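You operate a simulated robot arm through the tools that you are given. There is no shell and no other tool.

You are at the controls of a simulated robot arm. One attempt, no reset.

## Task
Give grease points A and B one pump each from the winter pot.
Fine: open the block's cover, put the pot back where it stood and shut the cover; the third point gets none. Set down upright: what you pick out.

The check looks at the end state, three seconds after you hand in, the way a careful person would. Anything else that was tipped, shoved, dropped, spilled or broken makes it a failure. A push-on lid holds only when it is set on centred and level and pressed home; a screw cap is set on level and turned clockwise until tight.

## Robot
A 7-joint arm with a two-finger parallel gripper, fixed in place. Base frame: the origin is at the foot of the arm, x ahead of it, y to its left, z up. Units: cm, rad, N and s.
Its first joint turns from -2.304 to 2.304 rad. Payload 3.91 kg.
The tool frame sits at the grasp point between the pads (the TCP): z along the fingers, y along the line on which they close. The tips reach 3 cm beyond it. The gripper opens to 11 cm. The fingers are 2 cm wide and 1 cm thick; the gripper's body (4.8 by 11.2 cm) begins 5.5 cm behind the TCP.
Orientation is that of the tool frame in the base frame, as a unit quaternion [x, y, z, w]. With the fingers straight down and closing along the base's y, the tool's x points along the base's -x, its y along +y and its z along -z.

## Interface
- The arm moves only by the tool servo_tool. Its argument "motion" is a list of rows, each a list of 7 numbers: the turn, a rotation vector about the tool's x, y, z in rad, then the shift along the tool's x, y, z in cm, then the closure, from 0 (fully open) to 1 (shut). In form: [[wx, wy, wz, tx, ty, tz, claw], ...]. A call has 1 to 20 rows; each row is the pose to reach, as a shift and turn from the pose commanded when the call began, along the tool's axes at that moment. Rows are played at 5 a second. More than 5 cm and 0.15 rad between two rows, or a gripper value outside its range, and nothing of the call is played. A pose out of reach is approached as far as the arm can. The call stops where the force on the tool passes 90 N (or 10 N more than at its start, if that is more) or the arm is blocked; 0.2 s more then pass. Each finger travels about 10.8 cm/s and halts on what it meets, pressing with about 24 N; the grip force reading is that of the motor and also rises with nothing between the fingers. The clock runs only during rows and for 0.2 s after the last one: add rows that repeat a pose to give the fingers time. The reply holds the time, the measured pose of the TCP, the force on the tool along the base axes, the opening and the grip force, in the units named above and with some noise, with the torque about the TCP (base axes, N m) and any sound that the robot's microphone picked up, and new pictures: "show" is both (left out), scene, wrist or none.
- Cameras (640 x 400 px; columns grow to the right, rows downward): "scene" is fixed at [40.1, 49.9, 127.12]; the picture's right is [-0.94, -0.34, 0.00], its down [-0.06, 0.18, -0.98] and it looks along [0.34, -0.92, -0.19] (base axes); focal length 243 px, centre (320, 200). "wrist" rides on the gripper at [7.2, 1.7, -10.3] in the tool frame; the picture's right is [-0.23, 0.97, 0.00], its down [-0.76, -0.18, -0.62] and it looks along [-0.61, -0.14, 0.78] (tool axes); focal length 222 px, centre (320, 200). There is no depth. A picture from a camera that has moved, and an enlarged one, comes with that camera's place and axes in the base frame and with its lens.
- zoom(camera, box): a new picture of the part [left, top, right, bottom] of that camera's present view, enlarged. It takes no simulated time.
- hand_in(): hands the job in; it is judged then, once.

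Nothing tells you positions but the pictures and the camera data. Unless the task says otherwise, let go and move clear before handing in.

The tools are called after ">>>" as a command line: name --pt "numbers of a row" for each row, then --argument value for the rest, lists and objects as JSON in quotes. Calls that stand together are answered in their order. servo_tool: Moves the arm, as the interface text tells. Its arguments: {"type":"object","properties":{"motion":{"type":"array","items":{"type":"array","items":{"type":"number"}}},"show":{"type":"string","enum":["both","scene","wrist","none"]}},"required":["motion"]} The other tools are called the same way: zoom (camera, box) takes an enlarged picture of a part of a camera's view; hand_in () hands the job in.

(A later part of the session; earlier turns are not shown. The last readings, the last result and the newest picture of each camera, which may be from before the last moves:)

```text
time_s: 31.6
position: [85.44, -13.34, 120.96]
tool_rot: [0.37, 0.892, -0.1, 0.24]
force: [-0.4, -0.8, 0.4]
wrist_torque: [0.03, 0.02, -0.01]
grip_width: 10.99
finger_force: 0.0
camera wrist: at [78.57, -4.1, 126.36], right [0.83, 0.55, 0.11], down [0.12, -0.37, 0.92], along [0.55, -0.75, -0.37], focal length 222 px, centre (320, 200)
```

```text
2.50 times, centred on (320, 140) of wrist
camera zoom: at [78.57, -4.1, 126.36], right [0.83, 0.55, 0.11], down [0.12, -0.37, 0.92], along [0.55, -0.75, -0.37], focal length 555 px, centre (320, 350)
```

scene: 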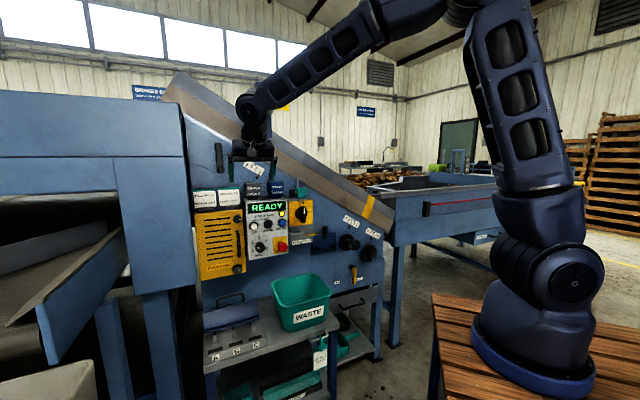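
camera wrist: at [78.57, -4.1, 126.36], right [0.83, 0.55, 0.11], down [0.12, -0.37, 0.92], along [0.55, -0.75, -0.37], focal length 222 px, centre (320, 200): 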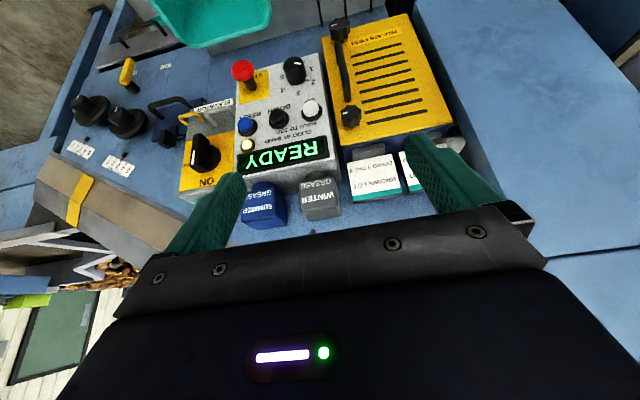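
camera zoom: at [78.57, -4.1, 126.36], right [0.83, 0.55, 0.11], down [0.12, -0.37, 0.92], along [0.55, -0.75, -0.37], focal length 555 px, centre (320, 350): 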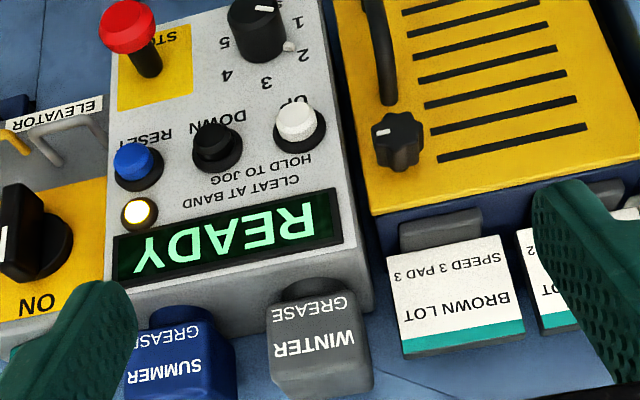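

The winter pot's front face is centred near h=89.7, u=47.9, Z=112.8. The summer pot is on one side and the BROWN LOT card on the other, so clearance is tight. I'll zoom in more to measure it.

>>> zoom --camera "wrist" --box '[260, 150, 380, 225]'

>>> zoom --camera "scene" --box '[200, 170, 300, 232]'

```text
5.33 times, centred on (320, 188) of wrist
camera zoom: at [78.57, -4.1, 126.36], right [0.83, 0.55, 0.11], down [0.12, -0.37, 0.92], along [0.55, -0.75, -0.37], focal length 1185 px, centre (320, 267)
```

zoom: 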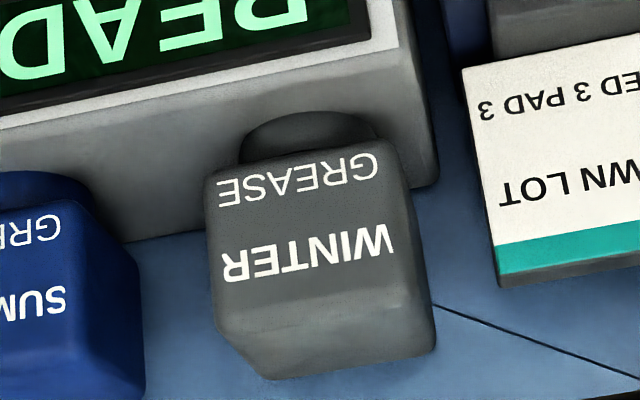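

```text
6.40 times, centred on (250, 201) of scene
camera zoom: at [40.1, 49.9, 127.12], right [-0.94, -0.34, 0.0], down [-0.06, 0.18, -0.98], along [0.34, -0.92, -0.19], focal length 1555 px, centre (768, 194)
```

zoom: 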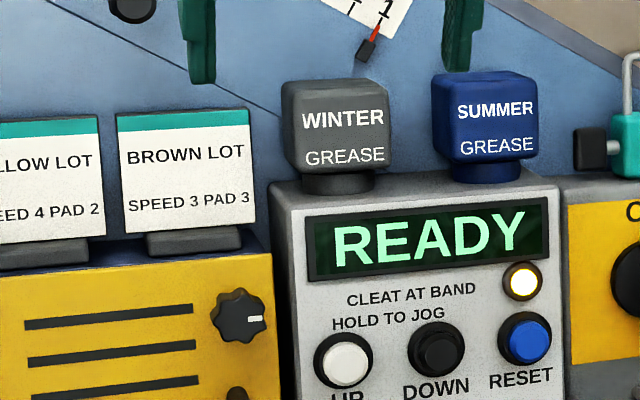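

The pot body is about 6 cm wide, centred at u≈47.7 and h≈92.7, with Z from 110.4 to 115.8, standing neck-down on the box. There are about 2.2 cm gaps on both sides. I'll set a 7.2 cm opening and move to a pre-grasp pitched 60° forward.

>>> servo_tool --pt "0 -0.131 0 -2.6 -0.82 2.3 0.2" --pt "0 -0.262 0 -5.25 -1.64 4.6 0.345" --pt "0 -0.393 0 -7.9 -2.46 6.85 0.345" --pt "0 -0.5236 0 -10.5 -3.28 9.13 0.345" --pt "0 -0.5236 0 -10.5 -3.28 9.13 0.345" --pt "0 -0.5236 0 -10.5 -3.28 9.13 0.345"

>>> zoom --camera "wrist" --box '[220, 80, 420, 240]'

>>> zoom --camera "scene" --box '[200, 170, 300, 232]'

```text
time_s: 33.0
position: [92.82, -25.01, 118.52]
tool_rot: [0.331, 0.801, -0.191, 0.461]
force: [0.3, -0.3, -0.7]
wrist_torque: [-0.01, -0.02, -0.02]
grip_width: 7.2
finger_force: 0.2
camera wrist: at [85.16, -15.06, 117.33], right [0.77, 0.61, 0.2], down [-0.24, -0.01, 0.97], along [0.59, -0.79, 0.13], focal length 222 px, centre (320, 200)
```

scene: 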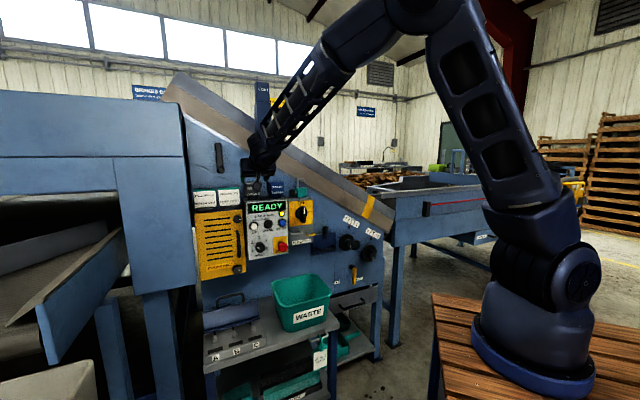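
wrist: 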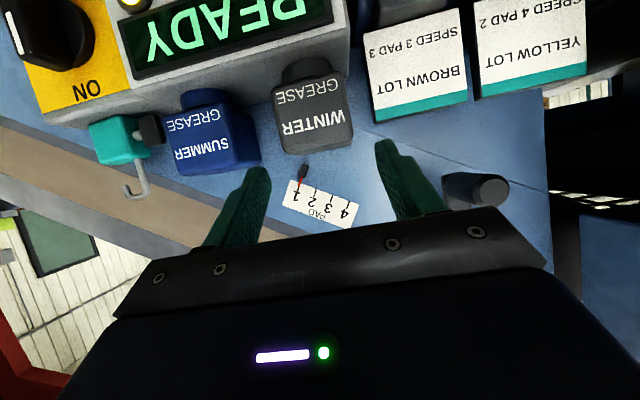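

```text
2.50 times, centred on (320, 160) of wrist
camera zoom: at [85.16, -15.06, 117.33], right [0.77, 0.61, 0.2], down [-0.24, -0.01, 0.97], along [0.59, -0.79, 0.13], focal length 555 px, centre (320, 300)
```

zoom: 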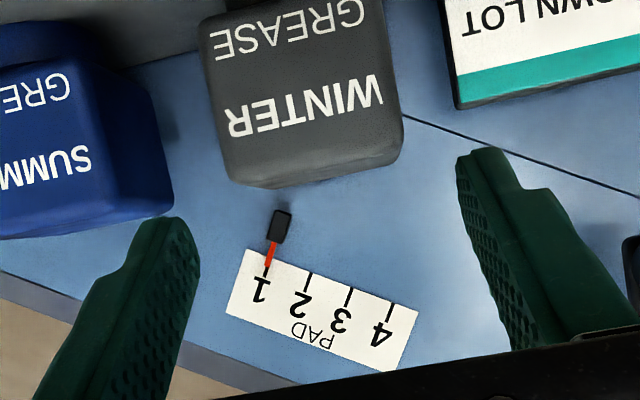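

```text
6.40 times, centred on (250, 201) of scene
camera zoom: at [40.1, 49.9, 127.12], right [-0.94, -0.34, 0.0], down [-0.06, 0.18, -0.98], along [0.34, -0.92, -0.19], focal length 1555 px, centre (768, 194)
```

zoom: 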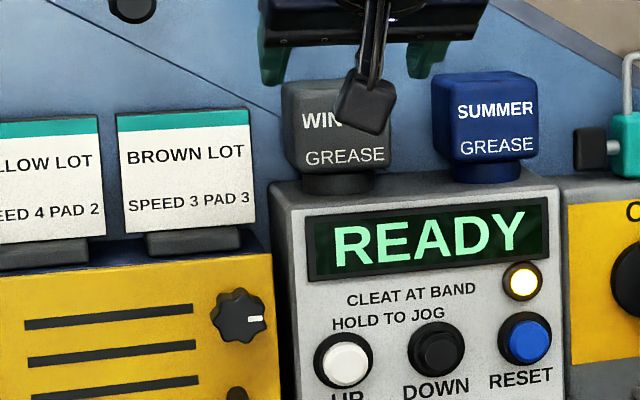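

The measurements agree: the pot spans u=44.8–50.7, the card edge is at 52.85 and the summer pot edge near 41.3. I'll centre, narrow to 7.0 cm and advance halfway to check the finger clearances.

>>> servo_tool --pt "0 0 0 0.05 -0.3 0.5 0.3636" --pt "0 0 0 0.08 -0.3 2.2 0.3636" --pt "0 0 0 0.1 -0.3 4 0.3636" --pt "0 0 0 0.1 -0.3 5.5 0.3636" --pt "0 0 0 0.1 -0.3 5.5 0.3636"

>>> zoom --camera "wrist" --box '[220, 40, 420, 240]'

>>> zoom --camera "scene" --box '[200, 170, 300, 232]'

```text
time_s: 34.2
position: [95.95, -28.75, 115.51]
tool_rot: [0.331, 0.8, -0.191, 0.462]
force: [-0.1, 0.5, 0.5]
wrist_torque: [-0.01, -0.02, -0.03]
grip_width: 7.01
finger_force: 0.0
camera wrist: at [88.25, -18.72, 114.42], right [0.77, 0.61, 0.2], down [-0.24, -0.01, 0.97], along [0.59, -0.79, 0.13], focal length 222 px, centre (320, 200)
```

scene: 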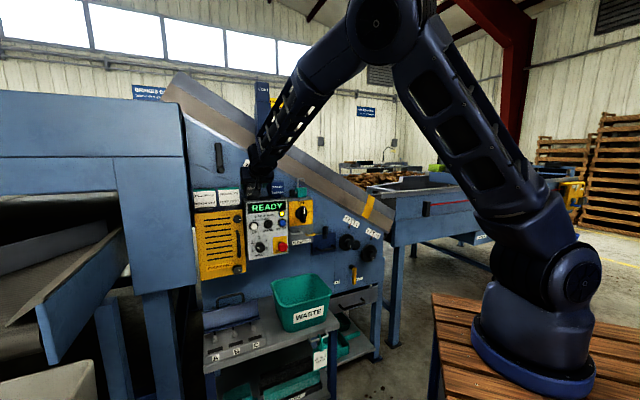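
wrist: 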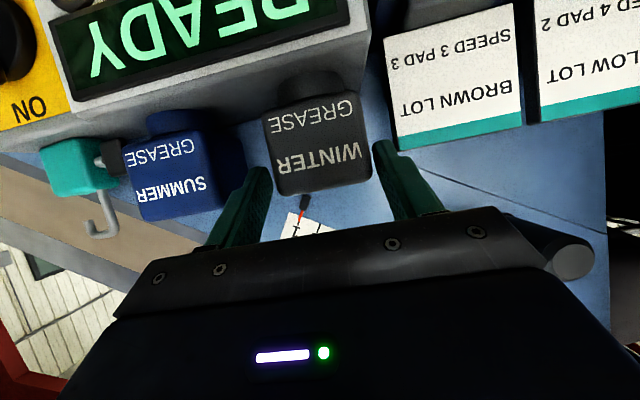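

```text
2.00 times, centred on (320, 140) of wrist
camera zoom: at [88.25, -18.72, 114.42], right [0.77, 0.61, 0.2], down [-0.24, -0.01, 0.97], along [0.59, -0.79, 0.13], focal length 444 px, centre (320, 320)
```

zoom: 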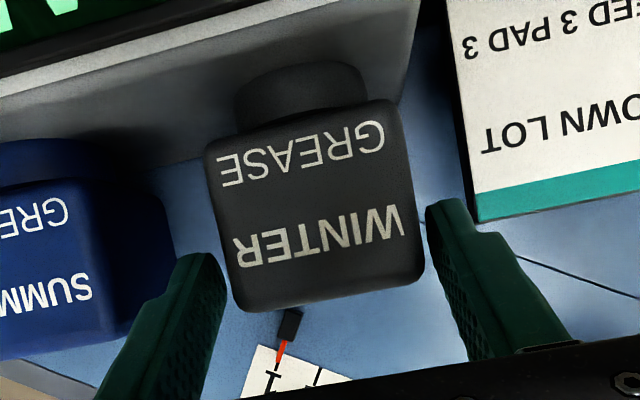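

```text
6.40 times, centred on (250, 201) of scene
camera zoom: at [40.1, 49.9, 127.12], right [-0.94, -0.34, 0.0], down [-0.06, 0.18, -0.98], along [0.34, -0.92, -0.19], focal length 1555 px, centre (768, 194)
```

zoom: 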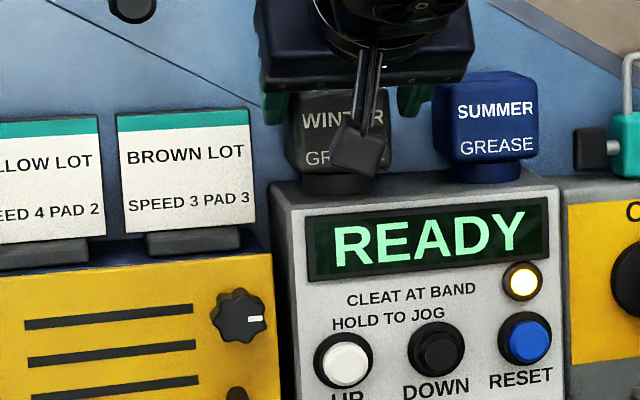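

The fingers straddle the pot, about 0.3–0.5 cm clear on each side. I'll shift 0.1 cm and advance the remaining 4.7 cm without closing.

>>> servo_tool --pt "0 0 0 0 -0.1 1 0.3636" --pt "0 0 0 0 -0.1 2.2 0.3636" --pt "0 0 0 0 -0.1 3.5 0.3636" --pt "0 0 0 0 -0.1 4.7 0.3636" --pt "0 0 0 0 -0.1 4.7 0.3636"

>>> zoom --camera "wrist" --box '[220, 40, 420, 240]'

>>> zoom --camera "scene" --box '[200, 170, 300, 232]'

```text
time_s: 35.4
position: [98.79, -31.81, 113.14]
tool_rot: [0.331, 0.8, -0.191, 0.462]
force: [0.6, -0.7, -0.4]
wrist_torque: [0.03, 0.0, 0.0]
grip_width: 7.0
finger_force: 0.0
camera wrist: at [91.11, -21.73, 112.0], right [0.77, 0.61, 0.2], down [-0.24, -0.01, 0.97], along [0.59, -0.79, 0.13], focal length 222 px, centre (320, 200)
```

scene: 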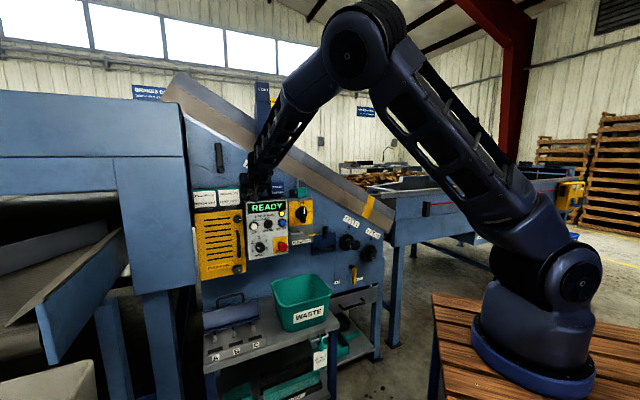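
wrist: 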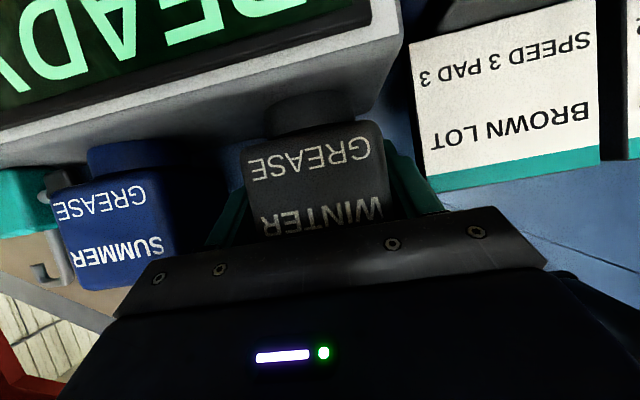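

```text
2.00 times, centred on (320, 140) of wrist
camera zoom: at [91.11, -21.73, 112.0], right [0.77, 0.61, 0.2], down [-0.24, -0.01, 0.97], along [0.59, -0.79, 0.13], focal length 444 px, centre (320, 320)
```

zoom: 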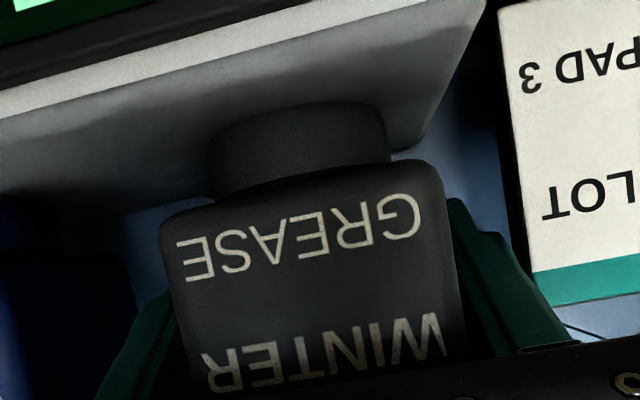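

```text
6.40 times, centred on (250, 201) of scene
camera zoom: at [40.1, 49.9, 127.12], right [-0.94, -0.34, 0.0], down [-0.06, 0.18, -0.98], along [0.34, -0.92, -0.19], focal length 1555 px, centre (768, 194)
```

zoom: 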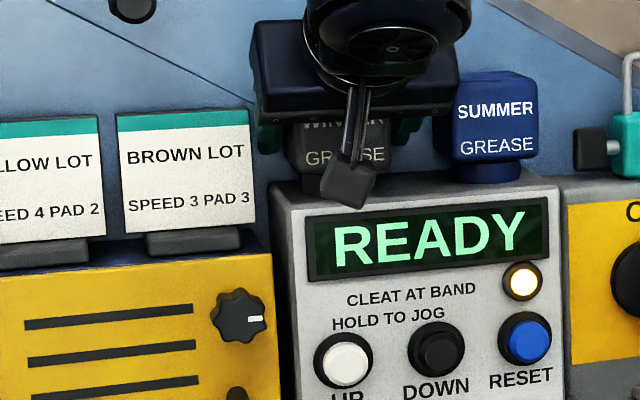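

The gripper is around the pot without contact. I'll record this pose (98.79, -31.81, 113.14) for the return and close on the pot slowly.

>>> servo_tool --pt "0 0 0 0 0 0 0.4" --pt "0 0 0 0 0 0 0.43" --pt "0 0 0 0 0 0 0.46" --pt "0 0 0 0 0 0 0.5" --pt "0 0 0 0 0 0 0.6" --pt "0 0 0 0 0 0 1" --pt "0 0 0 0 0 0 1" --show "wrist"

```text
time_s: 37.0
position: [98.76, -31.78, 113.12]
tool_rot: [0.33, 0.8, -0.19, 0.463]
force: [-0.6, 0.3, 1.4]
wrist_torque: [0.01, 0.02, 0.01]
grip_width: 5.82
finger_force: 24.3
camera wrist: at [91.1, -21.73, 111.99], right [0.77, 0.61, 0.2], down [-0.24, -0.01, 0.97], along [0.59, -0.79, 0.13], focal length 222 px, centre (320, 200)
```

wrist: 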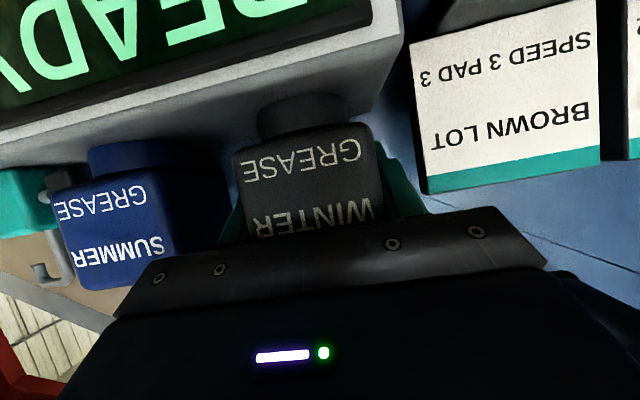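

The pot is gripped at 5.82 cm; closing slid it about 0.4 cm toward the summer pot, so its true seat is u≈47.75, which I'll use when returning it. Now I'll lift it straight up.

>>> servo_tool --pt "0 0 0 -0.43 0 -0.25 1" --pt "0 0 0 -0.87 0 -0.5 1" --pt "0 0 0 -1.73 0 -1 1" --pt "0 0 0 -2.6 0 -1.5 1" --pt "0 0 0 -3.46 0 -2 1" --pt "0 0 0 -3.46 0 -2 1"

>>> zoom --camera "scene" --box '[200, 160, 300, 222]'

```text
time_s: 38.4
position: [98.78, -31.75, 117.16]
tool_rot: [0.332, 0.8, -0.191, 0.462]
force: [0.1, -0.4, -2.5]
wrist_torque: [-0.01, -0.05, -0.03]
grip_width: 5.8
finger_force: 23.9
camera wrist: at [91.15, -21.73, 116.05], right [0.77, 0.61, 0.2], down [-0.24, -0.01, 0.97], along [0.59, -0.79, 0.13], focal length 222 px, centre (320, 200)
```

scene: 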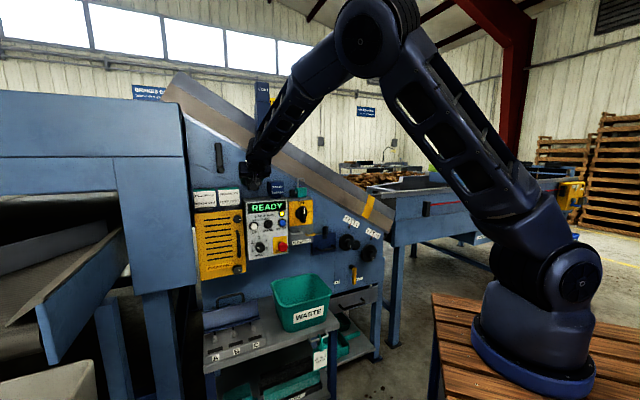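
wrist: 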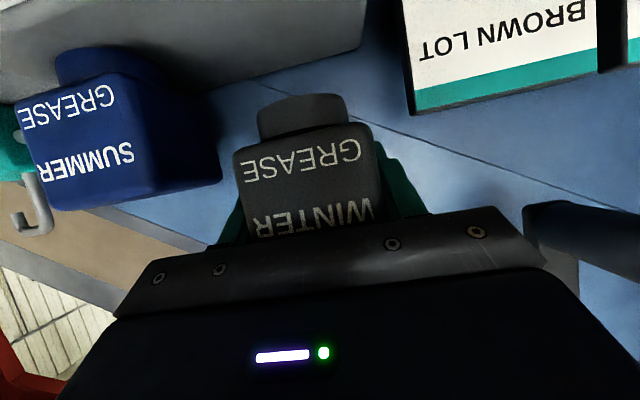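

```text
6.40 times, centred on (250, 191) of scene
camera zoom: at [40.1, 49.9, 127.12], right [-0.94, -0.34, 0.0], down [-0.06, 0.18, -0.98], along [0.34, -0.92, -0.19], focal length 1555 px, centre (768, 258)
```

zoom: 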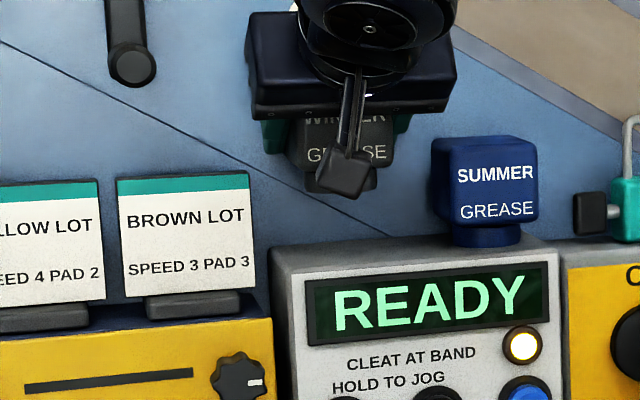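

The pot is up and held steady at 2.5 N. I'll back away from the panel, then bring it over to hover above nipple A.

>>> servo_tool --pt "0 0 0 0.75 0 -1.3 1" --pt "0 0 0 2.25 0 -3.9 1" --pt "0 0 0 3.75 0 -6.5 1" --pt "0 0 0 5.25 0 -9.1 1" --pt "0 0 0 6.75 0 -11.7 1" --pt "0 0 0 8.25 0 -14.3 1" --pt "0 0 0 9.75 0 -16.9 1" --pt "0 0 0 10.2 0 -17.6 1" --pt "0 0 0 10.2 0 -17.6 1" --show "none"

>>> servo_tool --pt "0 0 0 1 1.2 0.6 1" --pt "0 0 0 3 3.2 1.7 1" --pt "0 0 0 5.6 5 3.2 1" --pt "0 0 0 8.2 6.8 4.7 1" --pt "0 0 0 10.8 8.5 6.2 1" --pt "0 0 0 13.4 10.2 7.7 1" --pt "0 0 0 16 11.8 9.2 1" --pt "0 0 0 18.6 13.4 10.7 1" --pt "0 0 0 21.2 15 12.2 1" --pt "0 0 0 23.8 16.6 13.7 1" --pt "0 0 0 26.4 18 15.2 1" --pt "0 0 0 29 18.4 16.7 1" --pt "0 0 0 31.2 18.4 18 1" --pt "0 0 0 32 18.4 18.5 1" --pt "0 0 0 32 18.4 18.5 1"

>>> zoom --camera "scene" --box '[190, 280, 290, 360]'

```text
time_s: 40.4
position: [84.38, -17.48, 116.99]
tool_rot: [0.332, 0.8, -0.192, 0.461]
force: [0.2, 0.1, -2.4]
wrist_torque: [-0.02, -0.02, 0.0]
grip_width: 5.79
finger_force: 24.2
```

```text
time_s: 43.6
position: [97.38, -4.51, 80.07]
tool_rot: [0.332, 0.8, -0.191, 0.461]
force: [-0.4, -0.6, -2.0]
wrist_torque: [-0.04, -0.05, 0.0]
grip_width: 5.78
finger_force: 23.5
camera wrist: at [89.74, 5.69, 78.94], right [0.77, 0.61, 0.2], down [-0.24, -0.01, 0.97], along [0.59, -0.79, 0.13], focal length 222 px, centre (320, 200)
```

scene: 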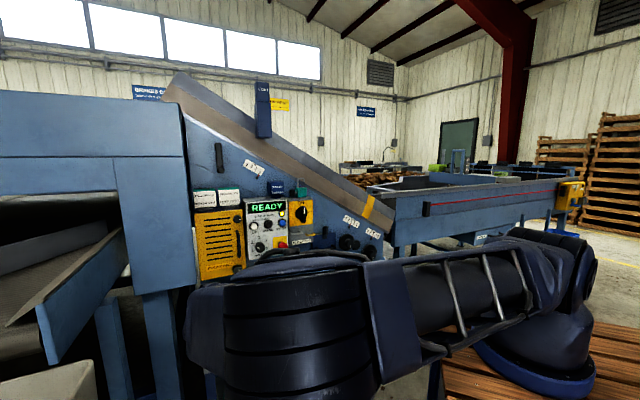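
wrist: 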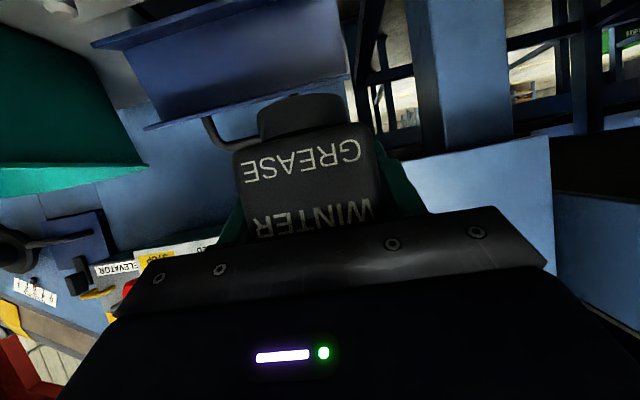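

```text
5.00 times, centred on (240, 320) of scene
camera zoom: at [40.1, 49.9, 127.12], right [-0.94, -0.34, 0.0], down [-0.06, 0.18, -0.98], along [0.34, -0.92, -0.19], focal length 1215 px, centre (720, -400)
```

zoom: 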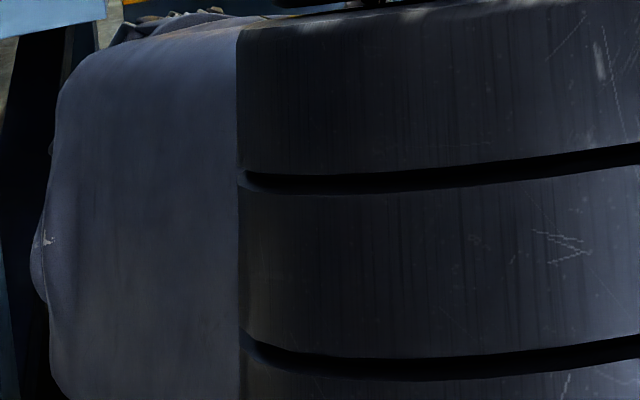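

The elbow now blocks the scene camera, but no forces show and the wrist view works. I'll lower the pot to just above nipple A and check alignment in the wrist view.

>>> servo_tool --pt "0 0 0 1.3 0 0.75 1" --pt "0 0 0 2.6 0 1.5 1" --pt "0 0 0 3.9 0 2.25 1" --pt "0 0 0 3.9 0 2.25 1"

>>> zoom --camera "wrist" --box '[200, 0, 440, 200]'

```text
time_s: 44.6
position: [97.41, -4.4, 75.68]
tool_rot: [0.331, 0.8, -0.191, 0.462]
force: [-0.1, -0.3, -2.5]
wrist_torque: [-0.01, -0.03, 0.02]
grip_width: 5.79
finger_force: 24.2
camera wrist: at [89.76, 5.65, 74.51], right [0.77, 0.61, 0.2], down [-0.24, -0.01, 0.97], along [0.59, -0.79, 0.13], focal length 222 px, centre (320, 200)
```

scene: 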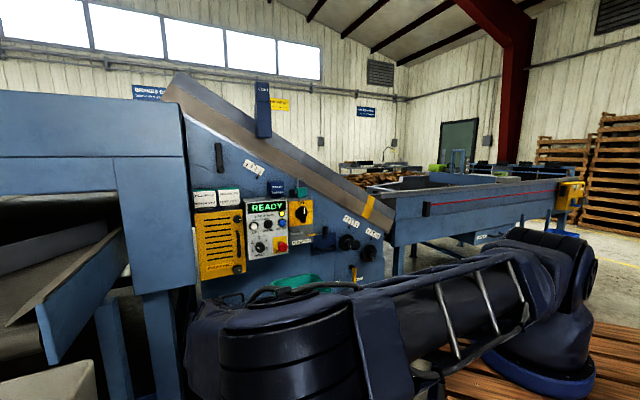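
wrist: 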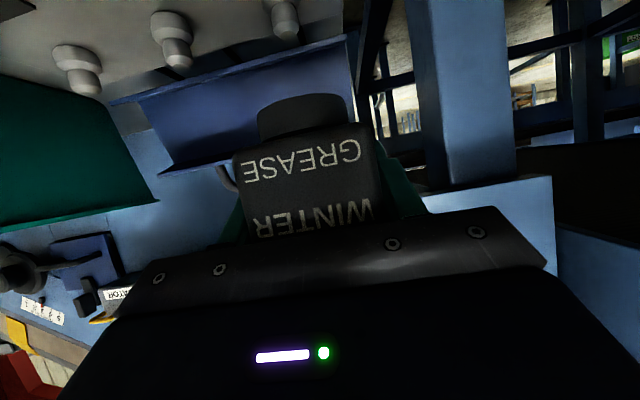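

```text
2.00 times, centred on (320, 100) of wrist
camera zoom: at [89.76, 5.65, 74.51], right [0.77, 0.61, 0.2], down [-0.24, -0.01, 0.97], along [0.59, -0.79, 0.13], focal length 444 px, centre (320, 400)
```

zoom: 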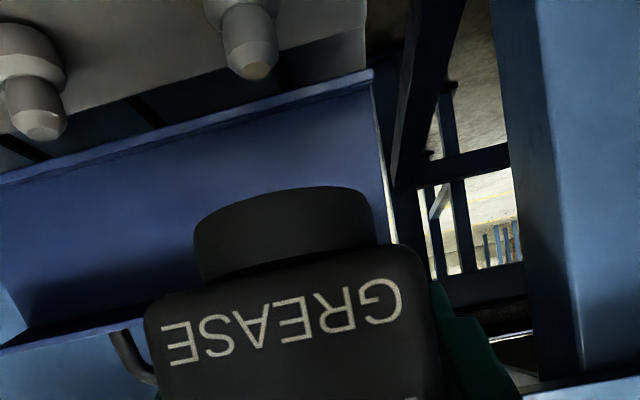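

All three nipples are visible and match my positions, with tips at h=72.0, Z≈67.3 and A at u≈65.75. The pot is over A to within about 0.15 cm, so I'll lower it in small steps and watch the force.

>>> servo_tool --pt "0 0 0 0.87 0.1 0.5 1" --pt "0 0 0 1.73 0.1 1 1" --pt "0 0 0 2.6 0.1 1.5 1" --pt "0 0 0 2.6 0.1 1.5 1" --show "wrist"

>>> zoom --camera "wrist" --box '[200, 0, 440, 200]'

```text
time_s: 45.6
position: [97.51, -4.39, 72.63]
tool_rot: [0.331, 0.8, -0.191, 0.462]
force: [0.2, 0.1, -1.8]
wrist_torque: [-0.02, -0.03, -0.02]
grip_width: 5.79
finger_force: 24.4
camera wrist: at [89.83, 5.74, 71.52], right [0.77, 0.61, 0.2], down [-0.24, -0.01, 0.97], along [0.59, -0.79, 0.13], focal length 222 px, centre (320, 200)
```

wrist: 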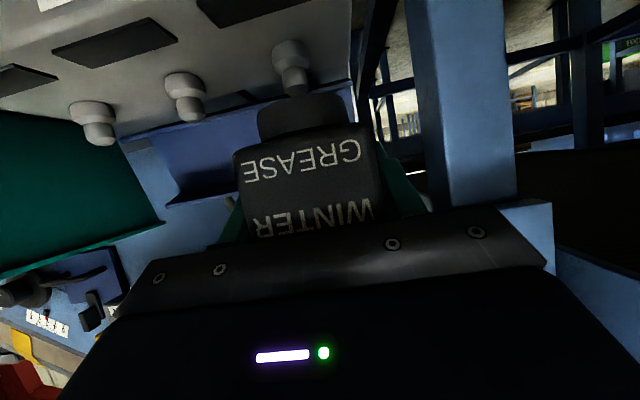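

```text
2.00 times, centred on (320, 100) of wrist
camera zoom: at [89.83, 5.74, 71.52], right [0.77, 0.61, 0.2], down [-0.24, -0.01, 0.97], along [0.59, -0.79, 0.13], focal length 444 px, centre (320, 400)
```

zoom: 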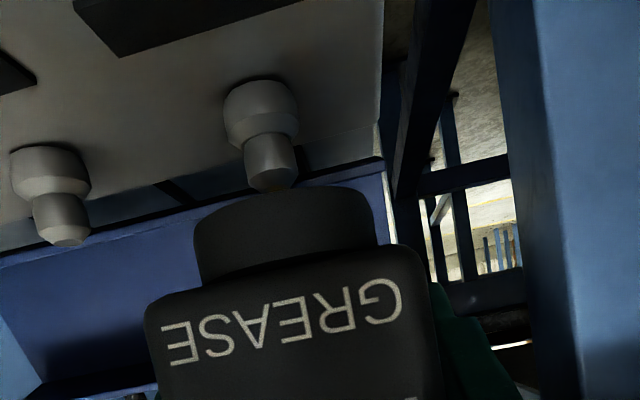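

>>> servo_tool --pt "0 0 0 0.22 0 0.125 1" --pt "0 0 0 0.43 0 0.25 1" --pt "0 0 0 0.65 0 0.375 1" --pt "0 0 0 0.87 0 0.5 1" --pt "0 0 0 0.87 0 0.5 1" --show "wrist"

>>> zoom --camera "wrist" --box '[200, 0, 440, 200]'

```text
time_s: 46.8
position: [97.36, -4.41, 71.69]
tool_rot: [0.332, 0.8, -0.192, 0.461]
force: [1.0, 0.1, -2.4]
wrist_torque: [-0.02, -0.05, 0.0]
grip_width: 5.82
finger_force: 24.5
camera wrist: at [89.83, 5.69, 70.51], right [0.77, 0.61, 0.2], down [-0.24, -0.01, 0.97], along [0.59, -0.79, 0.13], focal length 222 px, centre (320, 200)
```

wrist: 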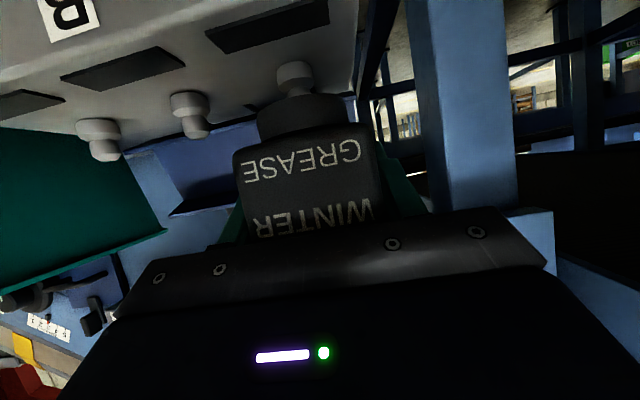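

```text
2.00 times, centred on (320, 100) of wrist
camera zoom: at [89.83, 5.69, 70.51], right [0.77, 0.61, 0.2], down [-0.24, -0.01, 0.97], along [0.59, -0.79, 0.13], focal length 444 px, centre (320, 400)
```

zoom: 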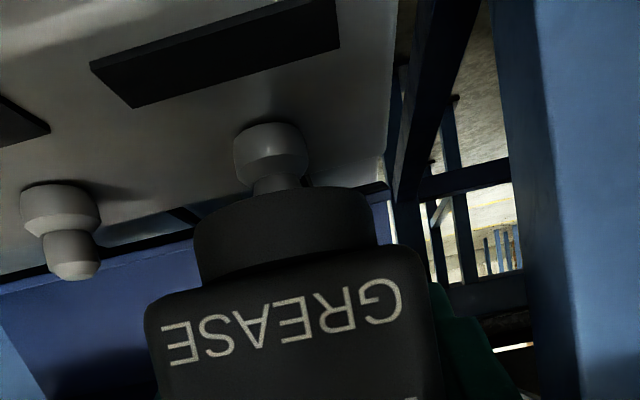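

>>> servo_tool --pt "0 0 0 0.13 0 0.075 1" --pt "0 0 0 0.26 0 0.15 1" --pt "0 0 0 0.35 0 0.2 1" --pt "0 0 0 0.43 0 0.25 1" --pt "0 0 0 0.43 0 0.25 1" --show "wrist"

```text
time_s: 48.0
position: [97.36, -4.39, 71.11]
tool_rot: [0.332, 0.801, -0.191, 0.461]
force: [0.3, -0.6, 1.0]
wrist_torque: [-0.07, -0.05, -0.02]
grip_width: 5.79
finger_force: 24.2
camera wrist: at [89.82, 5.7, 70.05], right [0.77, 0.61, 0.2], down [-0.24, -0.01, 0.97], along [0.59, -0.79, 0.13], focal length 222 px, centre (320, 200)
```

wrist: 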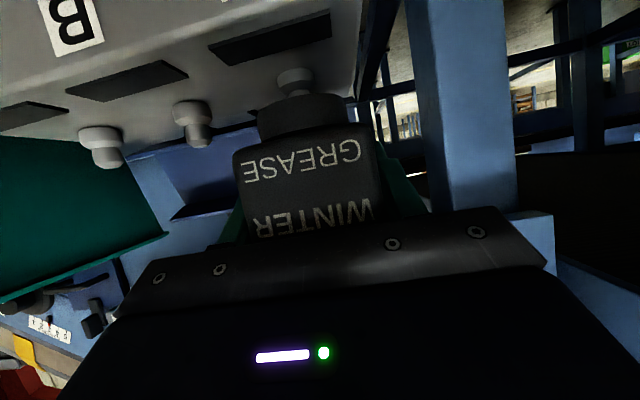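

Contact has begun, at about 3 N. I'll press gently a little further and watch the force and sound.

>>> servo_tool --pt "0 0 0 0.087 0 0.05 1" --pt "0 0 0 0.173 0 0.1 1" --pt "0 0 0 0.26 0 0.15 1" --pt "0 0 0 0.346 0 0.2 1" --show "wrist"

```text
time_s: 49.0
position: [97.39, -4.38, 70.79]
tool_rot: [0.331, 0.8, -0.192, 0.462]
force: [-1.3, -0.3, 4.6]
wrist_torque: [-0.07, 0.04, -0.01]
grip_width: 5.79
finger_force: 23.8
camera wrist: at [89.81, 5.71, 69.64], right [0.77, 0.61, 0.2], down [-0.24, -0.01, 0.97], along [0.59, -0.79, 0.13], focal length 222 px, centre (320, 200)
```

wrist: 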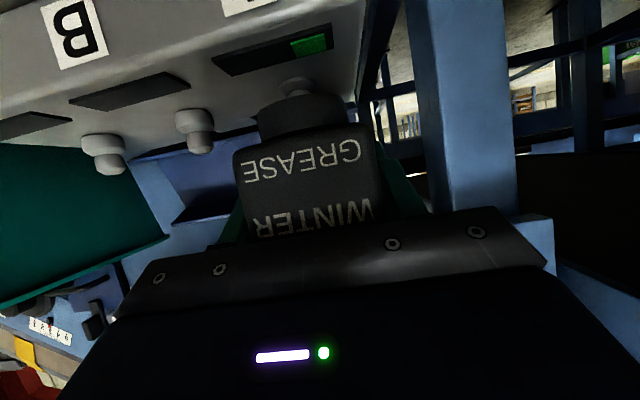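

A green segment lit up in A's window, so one pump has registered. I'll check it and lift straight off.

>>> zoom --camera "wrist" --box '[180, 0, 360, 120]'

>>> servo_tool --pt "0 0 0 -0.43 0 -0.25 1" --pt "0 0 0 -1.3 0 -0.75 1" --pt "0 0 0 -2.6 0 -1.5 1" --pt "0 0 0 -3.9 0 -2.25 1" --pt "0 0 0 -3.9 0 -2.25 1"

>>> zoom --camera "wrist" --box '[0, 0, 420, 200]'

```text
3.33 times, centred on (270, 60) of wrist
camera zoom: at [89.81, 5.71, 69.64], right [0.77, 0.61, 0.2], down [-0.24, -0.01, 0.97], along [0.59, -0.79, 0.13], focal length 740 px, centre (487, 667)
```

zoom: 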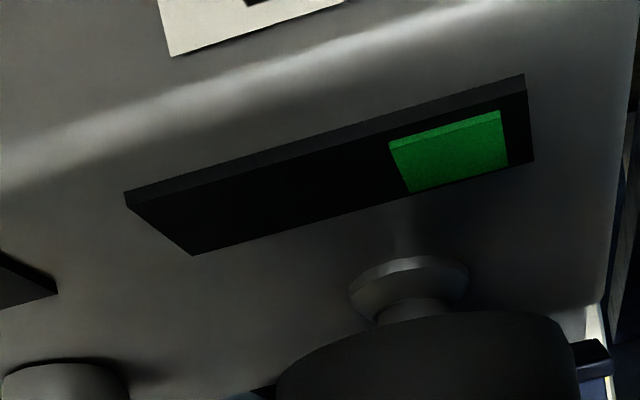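

```text
time_s: 50.2
position: [97.49, -4.42, 75.28]
tool_rot: [0.331, 0.801, -0.191, 0.461]
force: [0.4, -0.4, -1.8]
wrist_torque: [-0.04, -0.04, -0.01]
grip_width: 5.82
finger_force: 23.6
camera wrist: at [89.84, 5.68, 74.1], right [0.77, 0.61, 0.2], down [-0.24, -0.01, 0.97], along [0.59, -0.79, 0.13], focal length 222 px, centre (320, 200)
```

scene: 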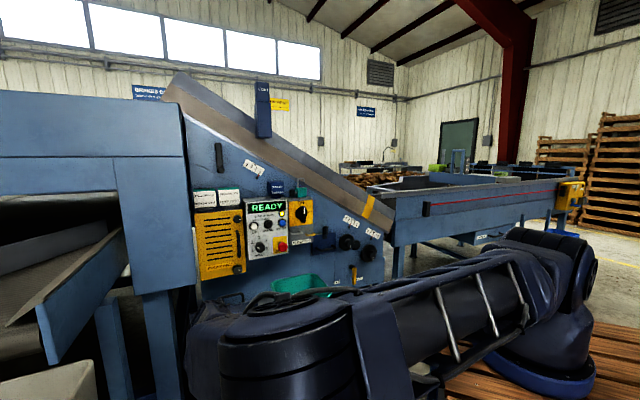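
wrist: 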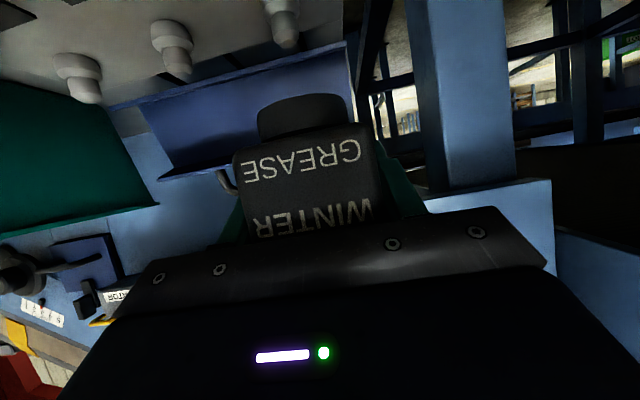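

```text
1.52 times, centred on (210, 100) of wrist
camera zoom: at [89.84, 5.68, 74.1], right [0.77, 0.61, 0.2], down [-0.24, -0.01, 0.97], along [0.59, -0.79, 0.13], focal length 338 px, centre (488, 352)
```

zoom: 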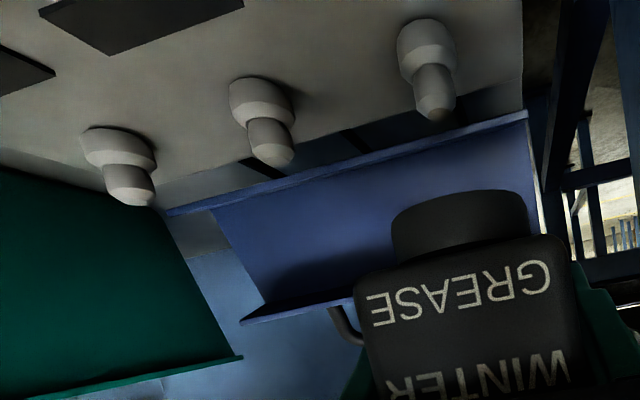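

A has its single pump. Now I'll shift 6.3 cm over to B and lower partway to check alignment.

>>> servo_tool --pt "0 0 0 0 -1.5 0 1" --pt "0 0 0 0 -3.1 0 1" --pt "0 0 0 0 -4.7 0 1" --pt "0 0 0 0 -6.3 0 1" --pt "0 0 0 0.87 -6.3 0.5 1" --pt "0 0 0 1.73 -6.3 1 1" --pt "0 0 0 2.4 -6.3 1.39 1" --pt "0 0 0 2.4 -6.3 1.39 1" --show "wrist"

>>> zoom --camera "wrist" --box '[180, 0, 420, 200]'

```text
time_s: 52.0
position: [92.96, -8.9, 72.51]
tool_rot: [0.331, 0.8, -0.191, 0.462]
force: [-1.1, -0.2, -2.0]
wrist_torque: [-0.02, -0.01, -0.02]
grip_width: 5.8
finger_force: 24.3
camera wrist: at [85.36, 1.23, 71.38], right [0.77, 0.61, 0.2], down [-0.24, -0.01, 0.97], along [0.59, -0.79, 0.13], focal length 222 px, centre (320, 200)
```

wrist: 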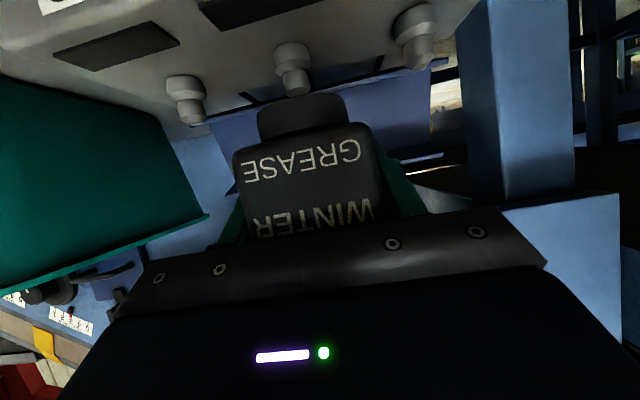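

```text
2.00 times, centred on (300, 100) of wrist
camera zoom: at [85.36, 1.23, 71.38], right [0.77, 0.61, 0.2], down [-0.24, -0.01, 0.97], along [0.59, -0.79, 0.13], focal length 444 px, centre (360, 400)
```

zoom: 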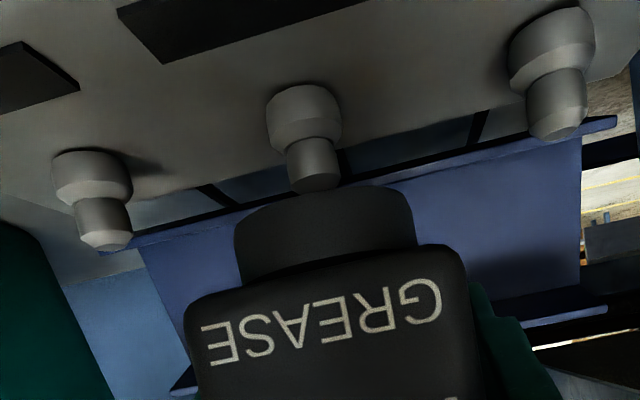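

B lines up the same way A did. I'll lower slowly to the contact height.

>>> servo_tool --pt "0 0 0 0.26 0 0.15 1" --pt "0 0 0 0.52 0 0.3 1" --pt "0 0 0 0.78 0 0.45 1" --pt "0 0 0 1.04 0 0.6 1" --pt "0 0 0 1.21 0 0.7 1" --show "wrist"

```text
time_s: 53.2
position: [93.06, -8.83, 71.09]
tool_rot: [0.332, 0.8, -0.191, 0.462]
force: [0.2, -0.7, 1.5]
wrist_torque: [-0.07, -0.06, 0.0]
grip_width: 5.79
finger_force: 23.6
camera wrist: at [85.38, 1.24, 69.97], right [0.77, 0.61, 0.2], down [-0.24, -0.01, 0.97], along [0.59, -0.79, 0.13], focal length 222 px, centre (320, 200)
```

wrist: 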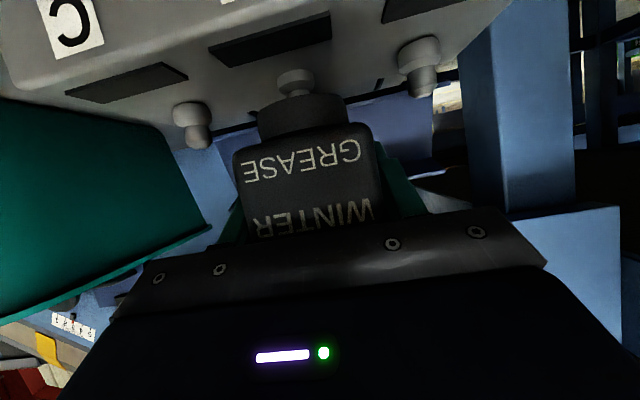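

Contact is the same as on A, with no green yet. I'll do the same gentle 0.4 cm press.

>>> servo_tool --pt "0 0 0 0.087 0 0.05 1" --pt "0 0 0 0.173 0 0.1 1" --pt "0 0 0 0.26 0 0.15 1" --pt "0 0 0 0.346 0 0.2 1" --show "wrist"

>>> zoom --camera "wrist" --box '[180, 0, 480, 120]'

```text
time_s: 54.2
position: [93.06, -8.75, 70.68]
tool_rot: [0.332, 0.8, -0.191, 0.462]
force: [1.4, 0.9, 4.9]
wrist_torque: [0.01, -0.06, 0.02]
grip_width: 5.79
finger_force: 24.2
camera wrist: at [85.37, 1.24, 69.59], right [0.77, 0.61, 0.2], down [-0.24, -0.01, 0.97], along [0.59, -0.79, 0.13], focal length 222 px, centre (320, 200)
```

wrist: 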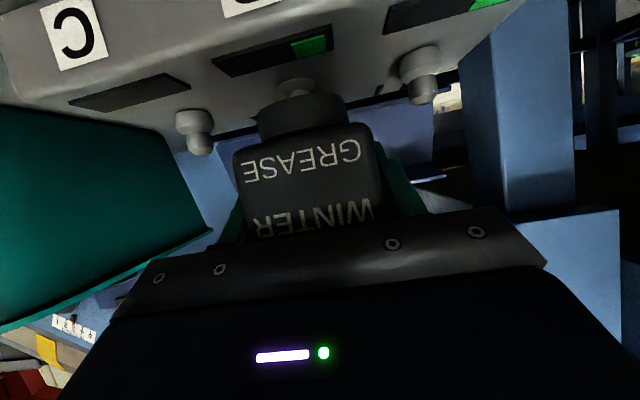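

```text
2.13 times, centred on (330, 60) of wrist
camera zoom: at [85.37, 1.24, 69.59], right [0.77, 0.61, 0.2], down [-0.24, -0.01, 0.97], along [0.59, -0.79, 0.13], focal length 474 px, centre (299, 499)
```

zoom: 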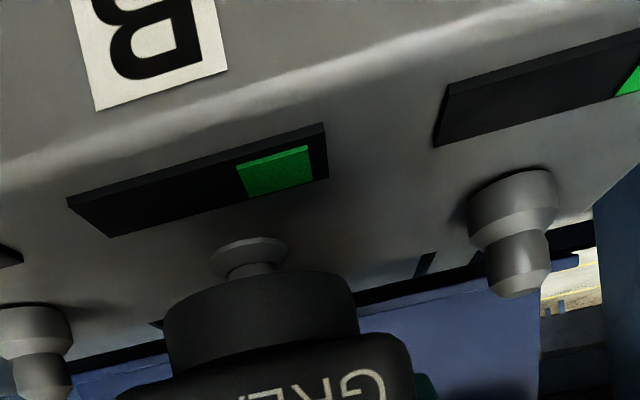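

Both A and B now show one green segment each. I'll lift off and carry the pot back up toward its place on the control box.

>>> servo_tool --pt "0 0 0 -0.43 0 -0.25 1" --pt "0 0 0 -1.3 0 -0.75 1" --pt "0 0 0 -2.6 0 -1.5 1" --pt "0 0 0 -3.9 0 -2.25 1" --pt "0 0 0 -6.06 -0.9 -3.5 1" --pt "0 0 0 -8.66 -1.8 -5 1" --pt "0 0 0 -11.26 -2.7 -6.5 1" --pt "0 0 0 -13.86 -3.6 -8 1" --pt "0 0 0 -16.45 -4.5 -9.5 1" --pt "0 0 0 -19.05 -5.4 -11 1" --pt "0 0 0 -21.65 -6.3 -12.5 1" --pt "0 0 0 -24.25 -7.2 -14 1" --pt "0 0 0 -26.85 -8.1 -15.5 1" --pt "0 0 0 -29.44 -9 -17 1" --pt "0 0 0 -32.04 -9.9 -18.5 1" --pt "0 0 0 -34.64 -10.8 -20 1" --pt "0 0 0 -37.24 -11.5 -21.5 1" --pt "0 0 0 -39.4 -11.87 -22.75 1" --pt "0 0 0 -40.27 -11.87 -23.25 1" --pt "0 0 0 -40.27 -11.87 -23.25 1"

>>> zoom --camera "scene" --box '[190, 290, 290, 370]'

```text
time_s: 58.4
position: [84.65, -17.17, 117.2]
tool_rot: [0.331, 0.8, -0.191, 0.462]
force: [0.3, -0.7, -1.9]
wrist_torque: [-0.01, -0.02, 0.02]
grip_width: 5.81
finger_force: 23.9
camera wrist: at [76.99, -7.13, 116.02], right [0.77, 0.61, 0.2], down [-0.24, -0.01, 0.97], along [0.59, -0.79, 0.13], focal length 222 px, centre (320, 200)
```

scene: 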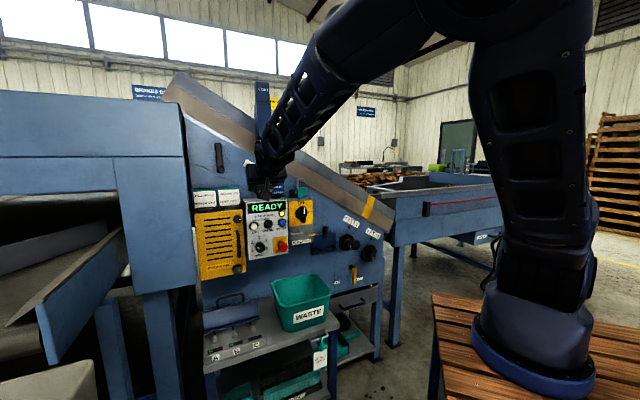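
wrist: 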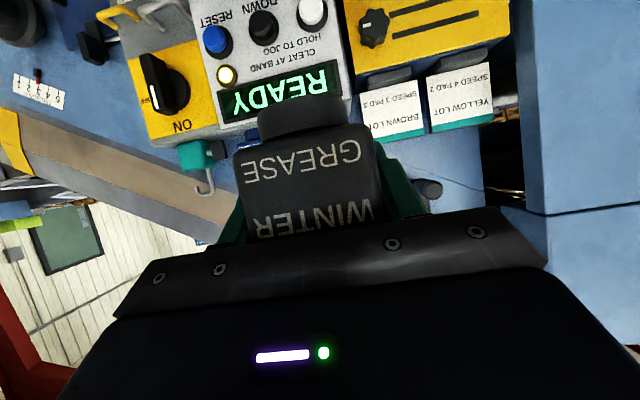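

```text
5.00 times, centred on (240, 330) of scene
camera zoom: at [40.1, 49.9, 127.12], right [-0.94, -0.34, 0.0], down [-0.06, 0.18, -0.98], along [0.34, -0.92, -0.19], focal length 1215 px, centre (720, -450)
```

zoom: 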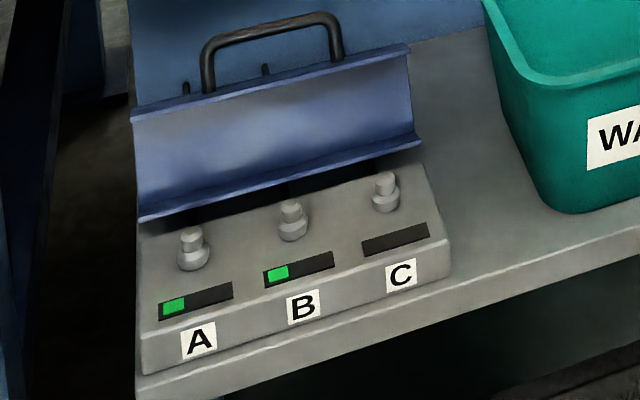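

A and B each show one green segment and C is dark. I'll now move the pot forward above its original spot.

>>> servo_tool --pt "0 0 0 -0.75 0 1.3 1" --pt "0 0 0 -2.1 0.03 3.64 1" --pt "0 0 0 -3.5 0.03 6.06 1" --pt "0 0 0 -4.9 0.03 8.49 1" --pt "0 0 0 -6.3 0.03 10.9 1" --pt "0 0 0 -7.7 0.03 13.34 1" --pt "0 0 0 -9.0 0.03 15.6 1" --pt "0 0 0 -9.8 0.03 16.97 1" --pt "0 0 0 -10.18 0.03 17.62 1" --pt "0 0 0 -10.18 0.03 17.62 1"

>>> zoom --camera "scene" --box '[200, 160, 300, 222]'

```text
time_s: 60.6
position: [98.95, -31.51, 117.24]
tool_rot: [0.332, 0.801, -0.191, 0.461]
force: [-30.8, 20.5, 1.4]
wrist_torque: [0.0, 0.12, -1.3]
grip_width: 5.76
finger_force: 23.2
camera wrist: at [91.3, -21.41, 116.11], right [0.77, 0.61, 0.2], down [-0.24, -0.01, 0.97], along [0.59, -0.79, 0.13], focal length 222 px, centre (320, 200)
```

scene: 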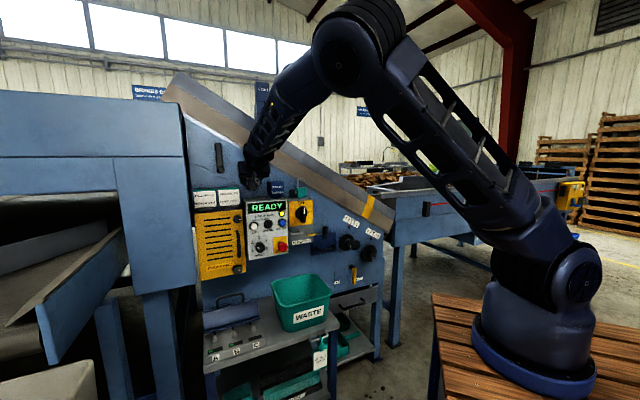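
wrist: 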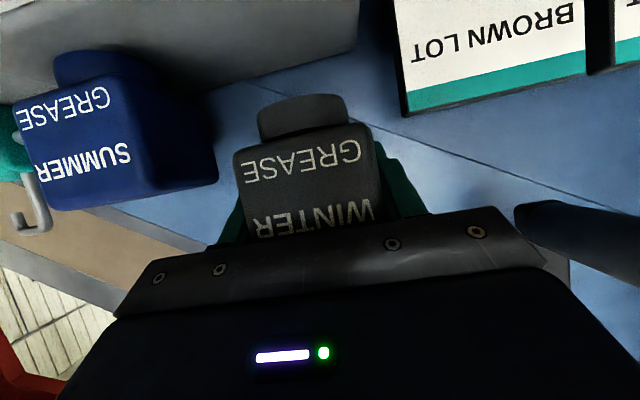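

```text
6.40 times, centred on (250, 191) of scene
camera zoom: at [40.1, 49.9, 127.12], right [-0.94, -0.34, 0.0], down [-0.06, 0.18, -0.98], along [0.34, -0.92, -0.19], focal length 1555 px, centre (768, 258)
```

zoom: 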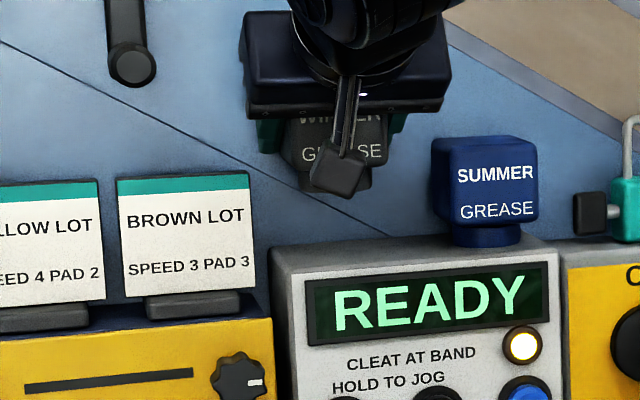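

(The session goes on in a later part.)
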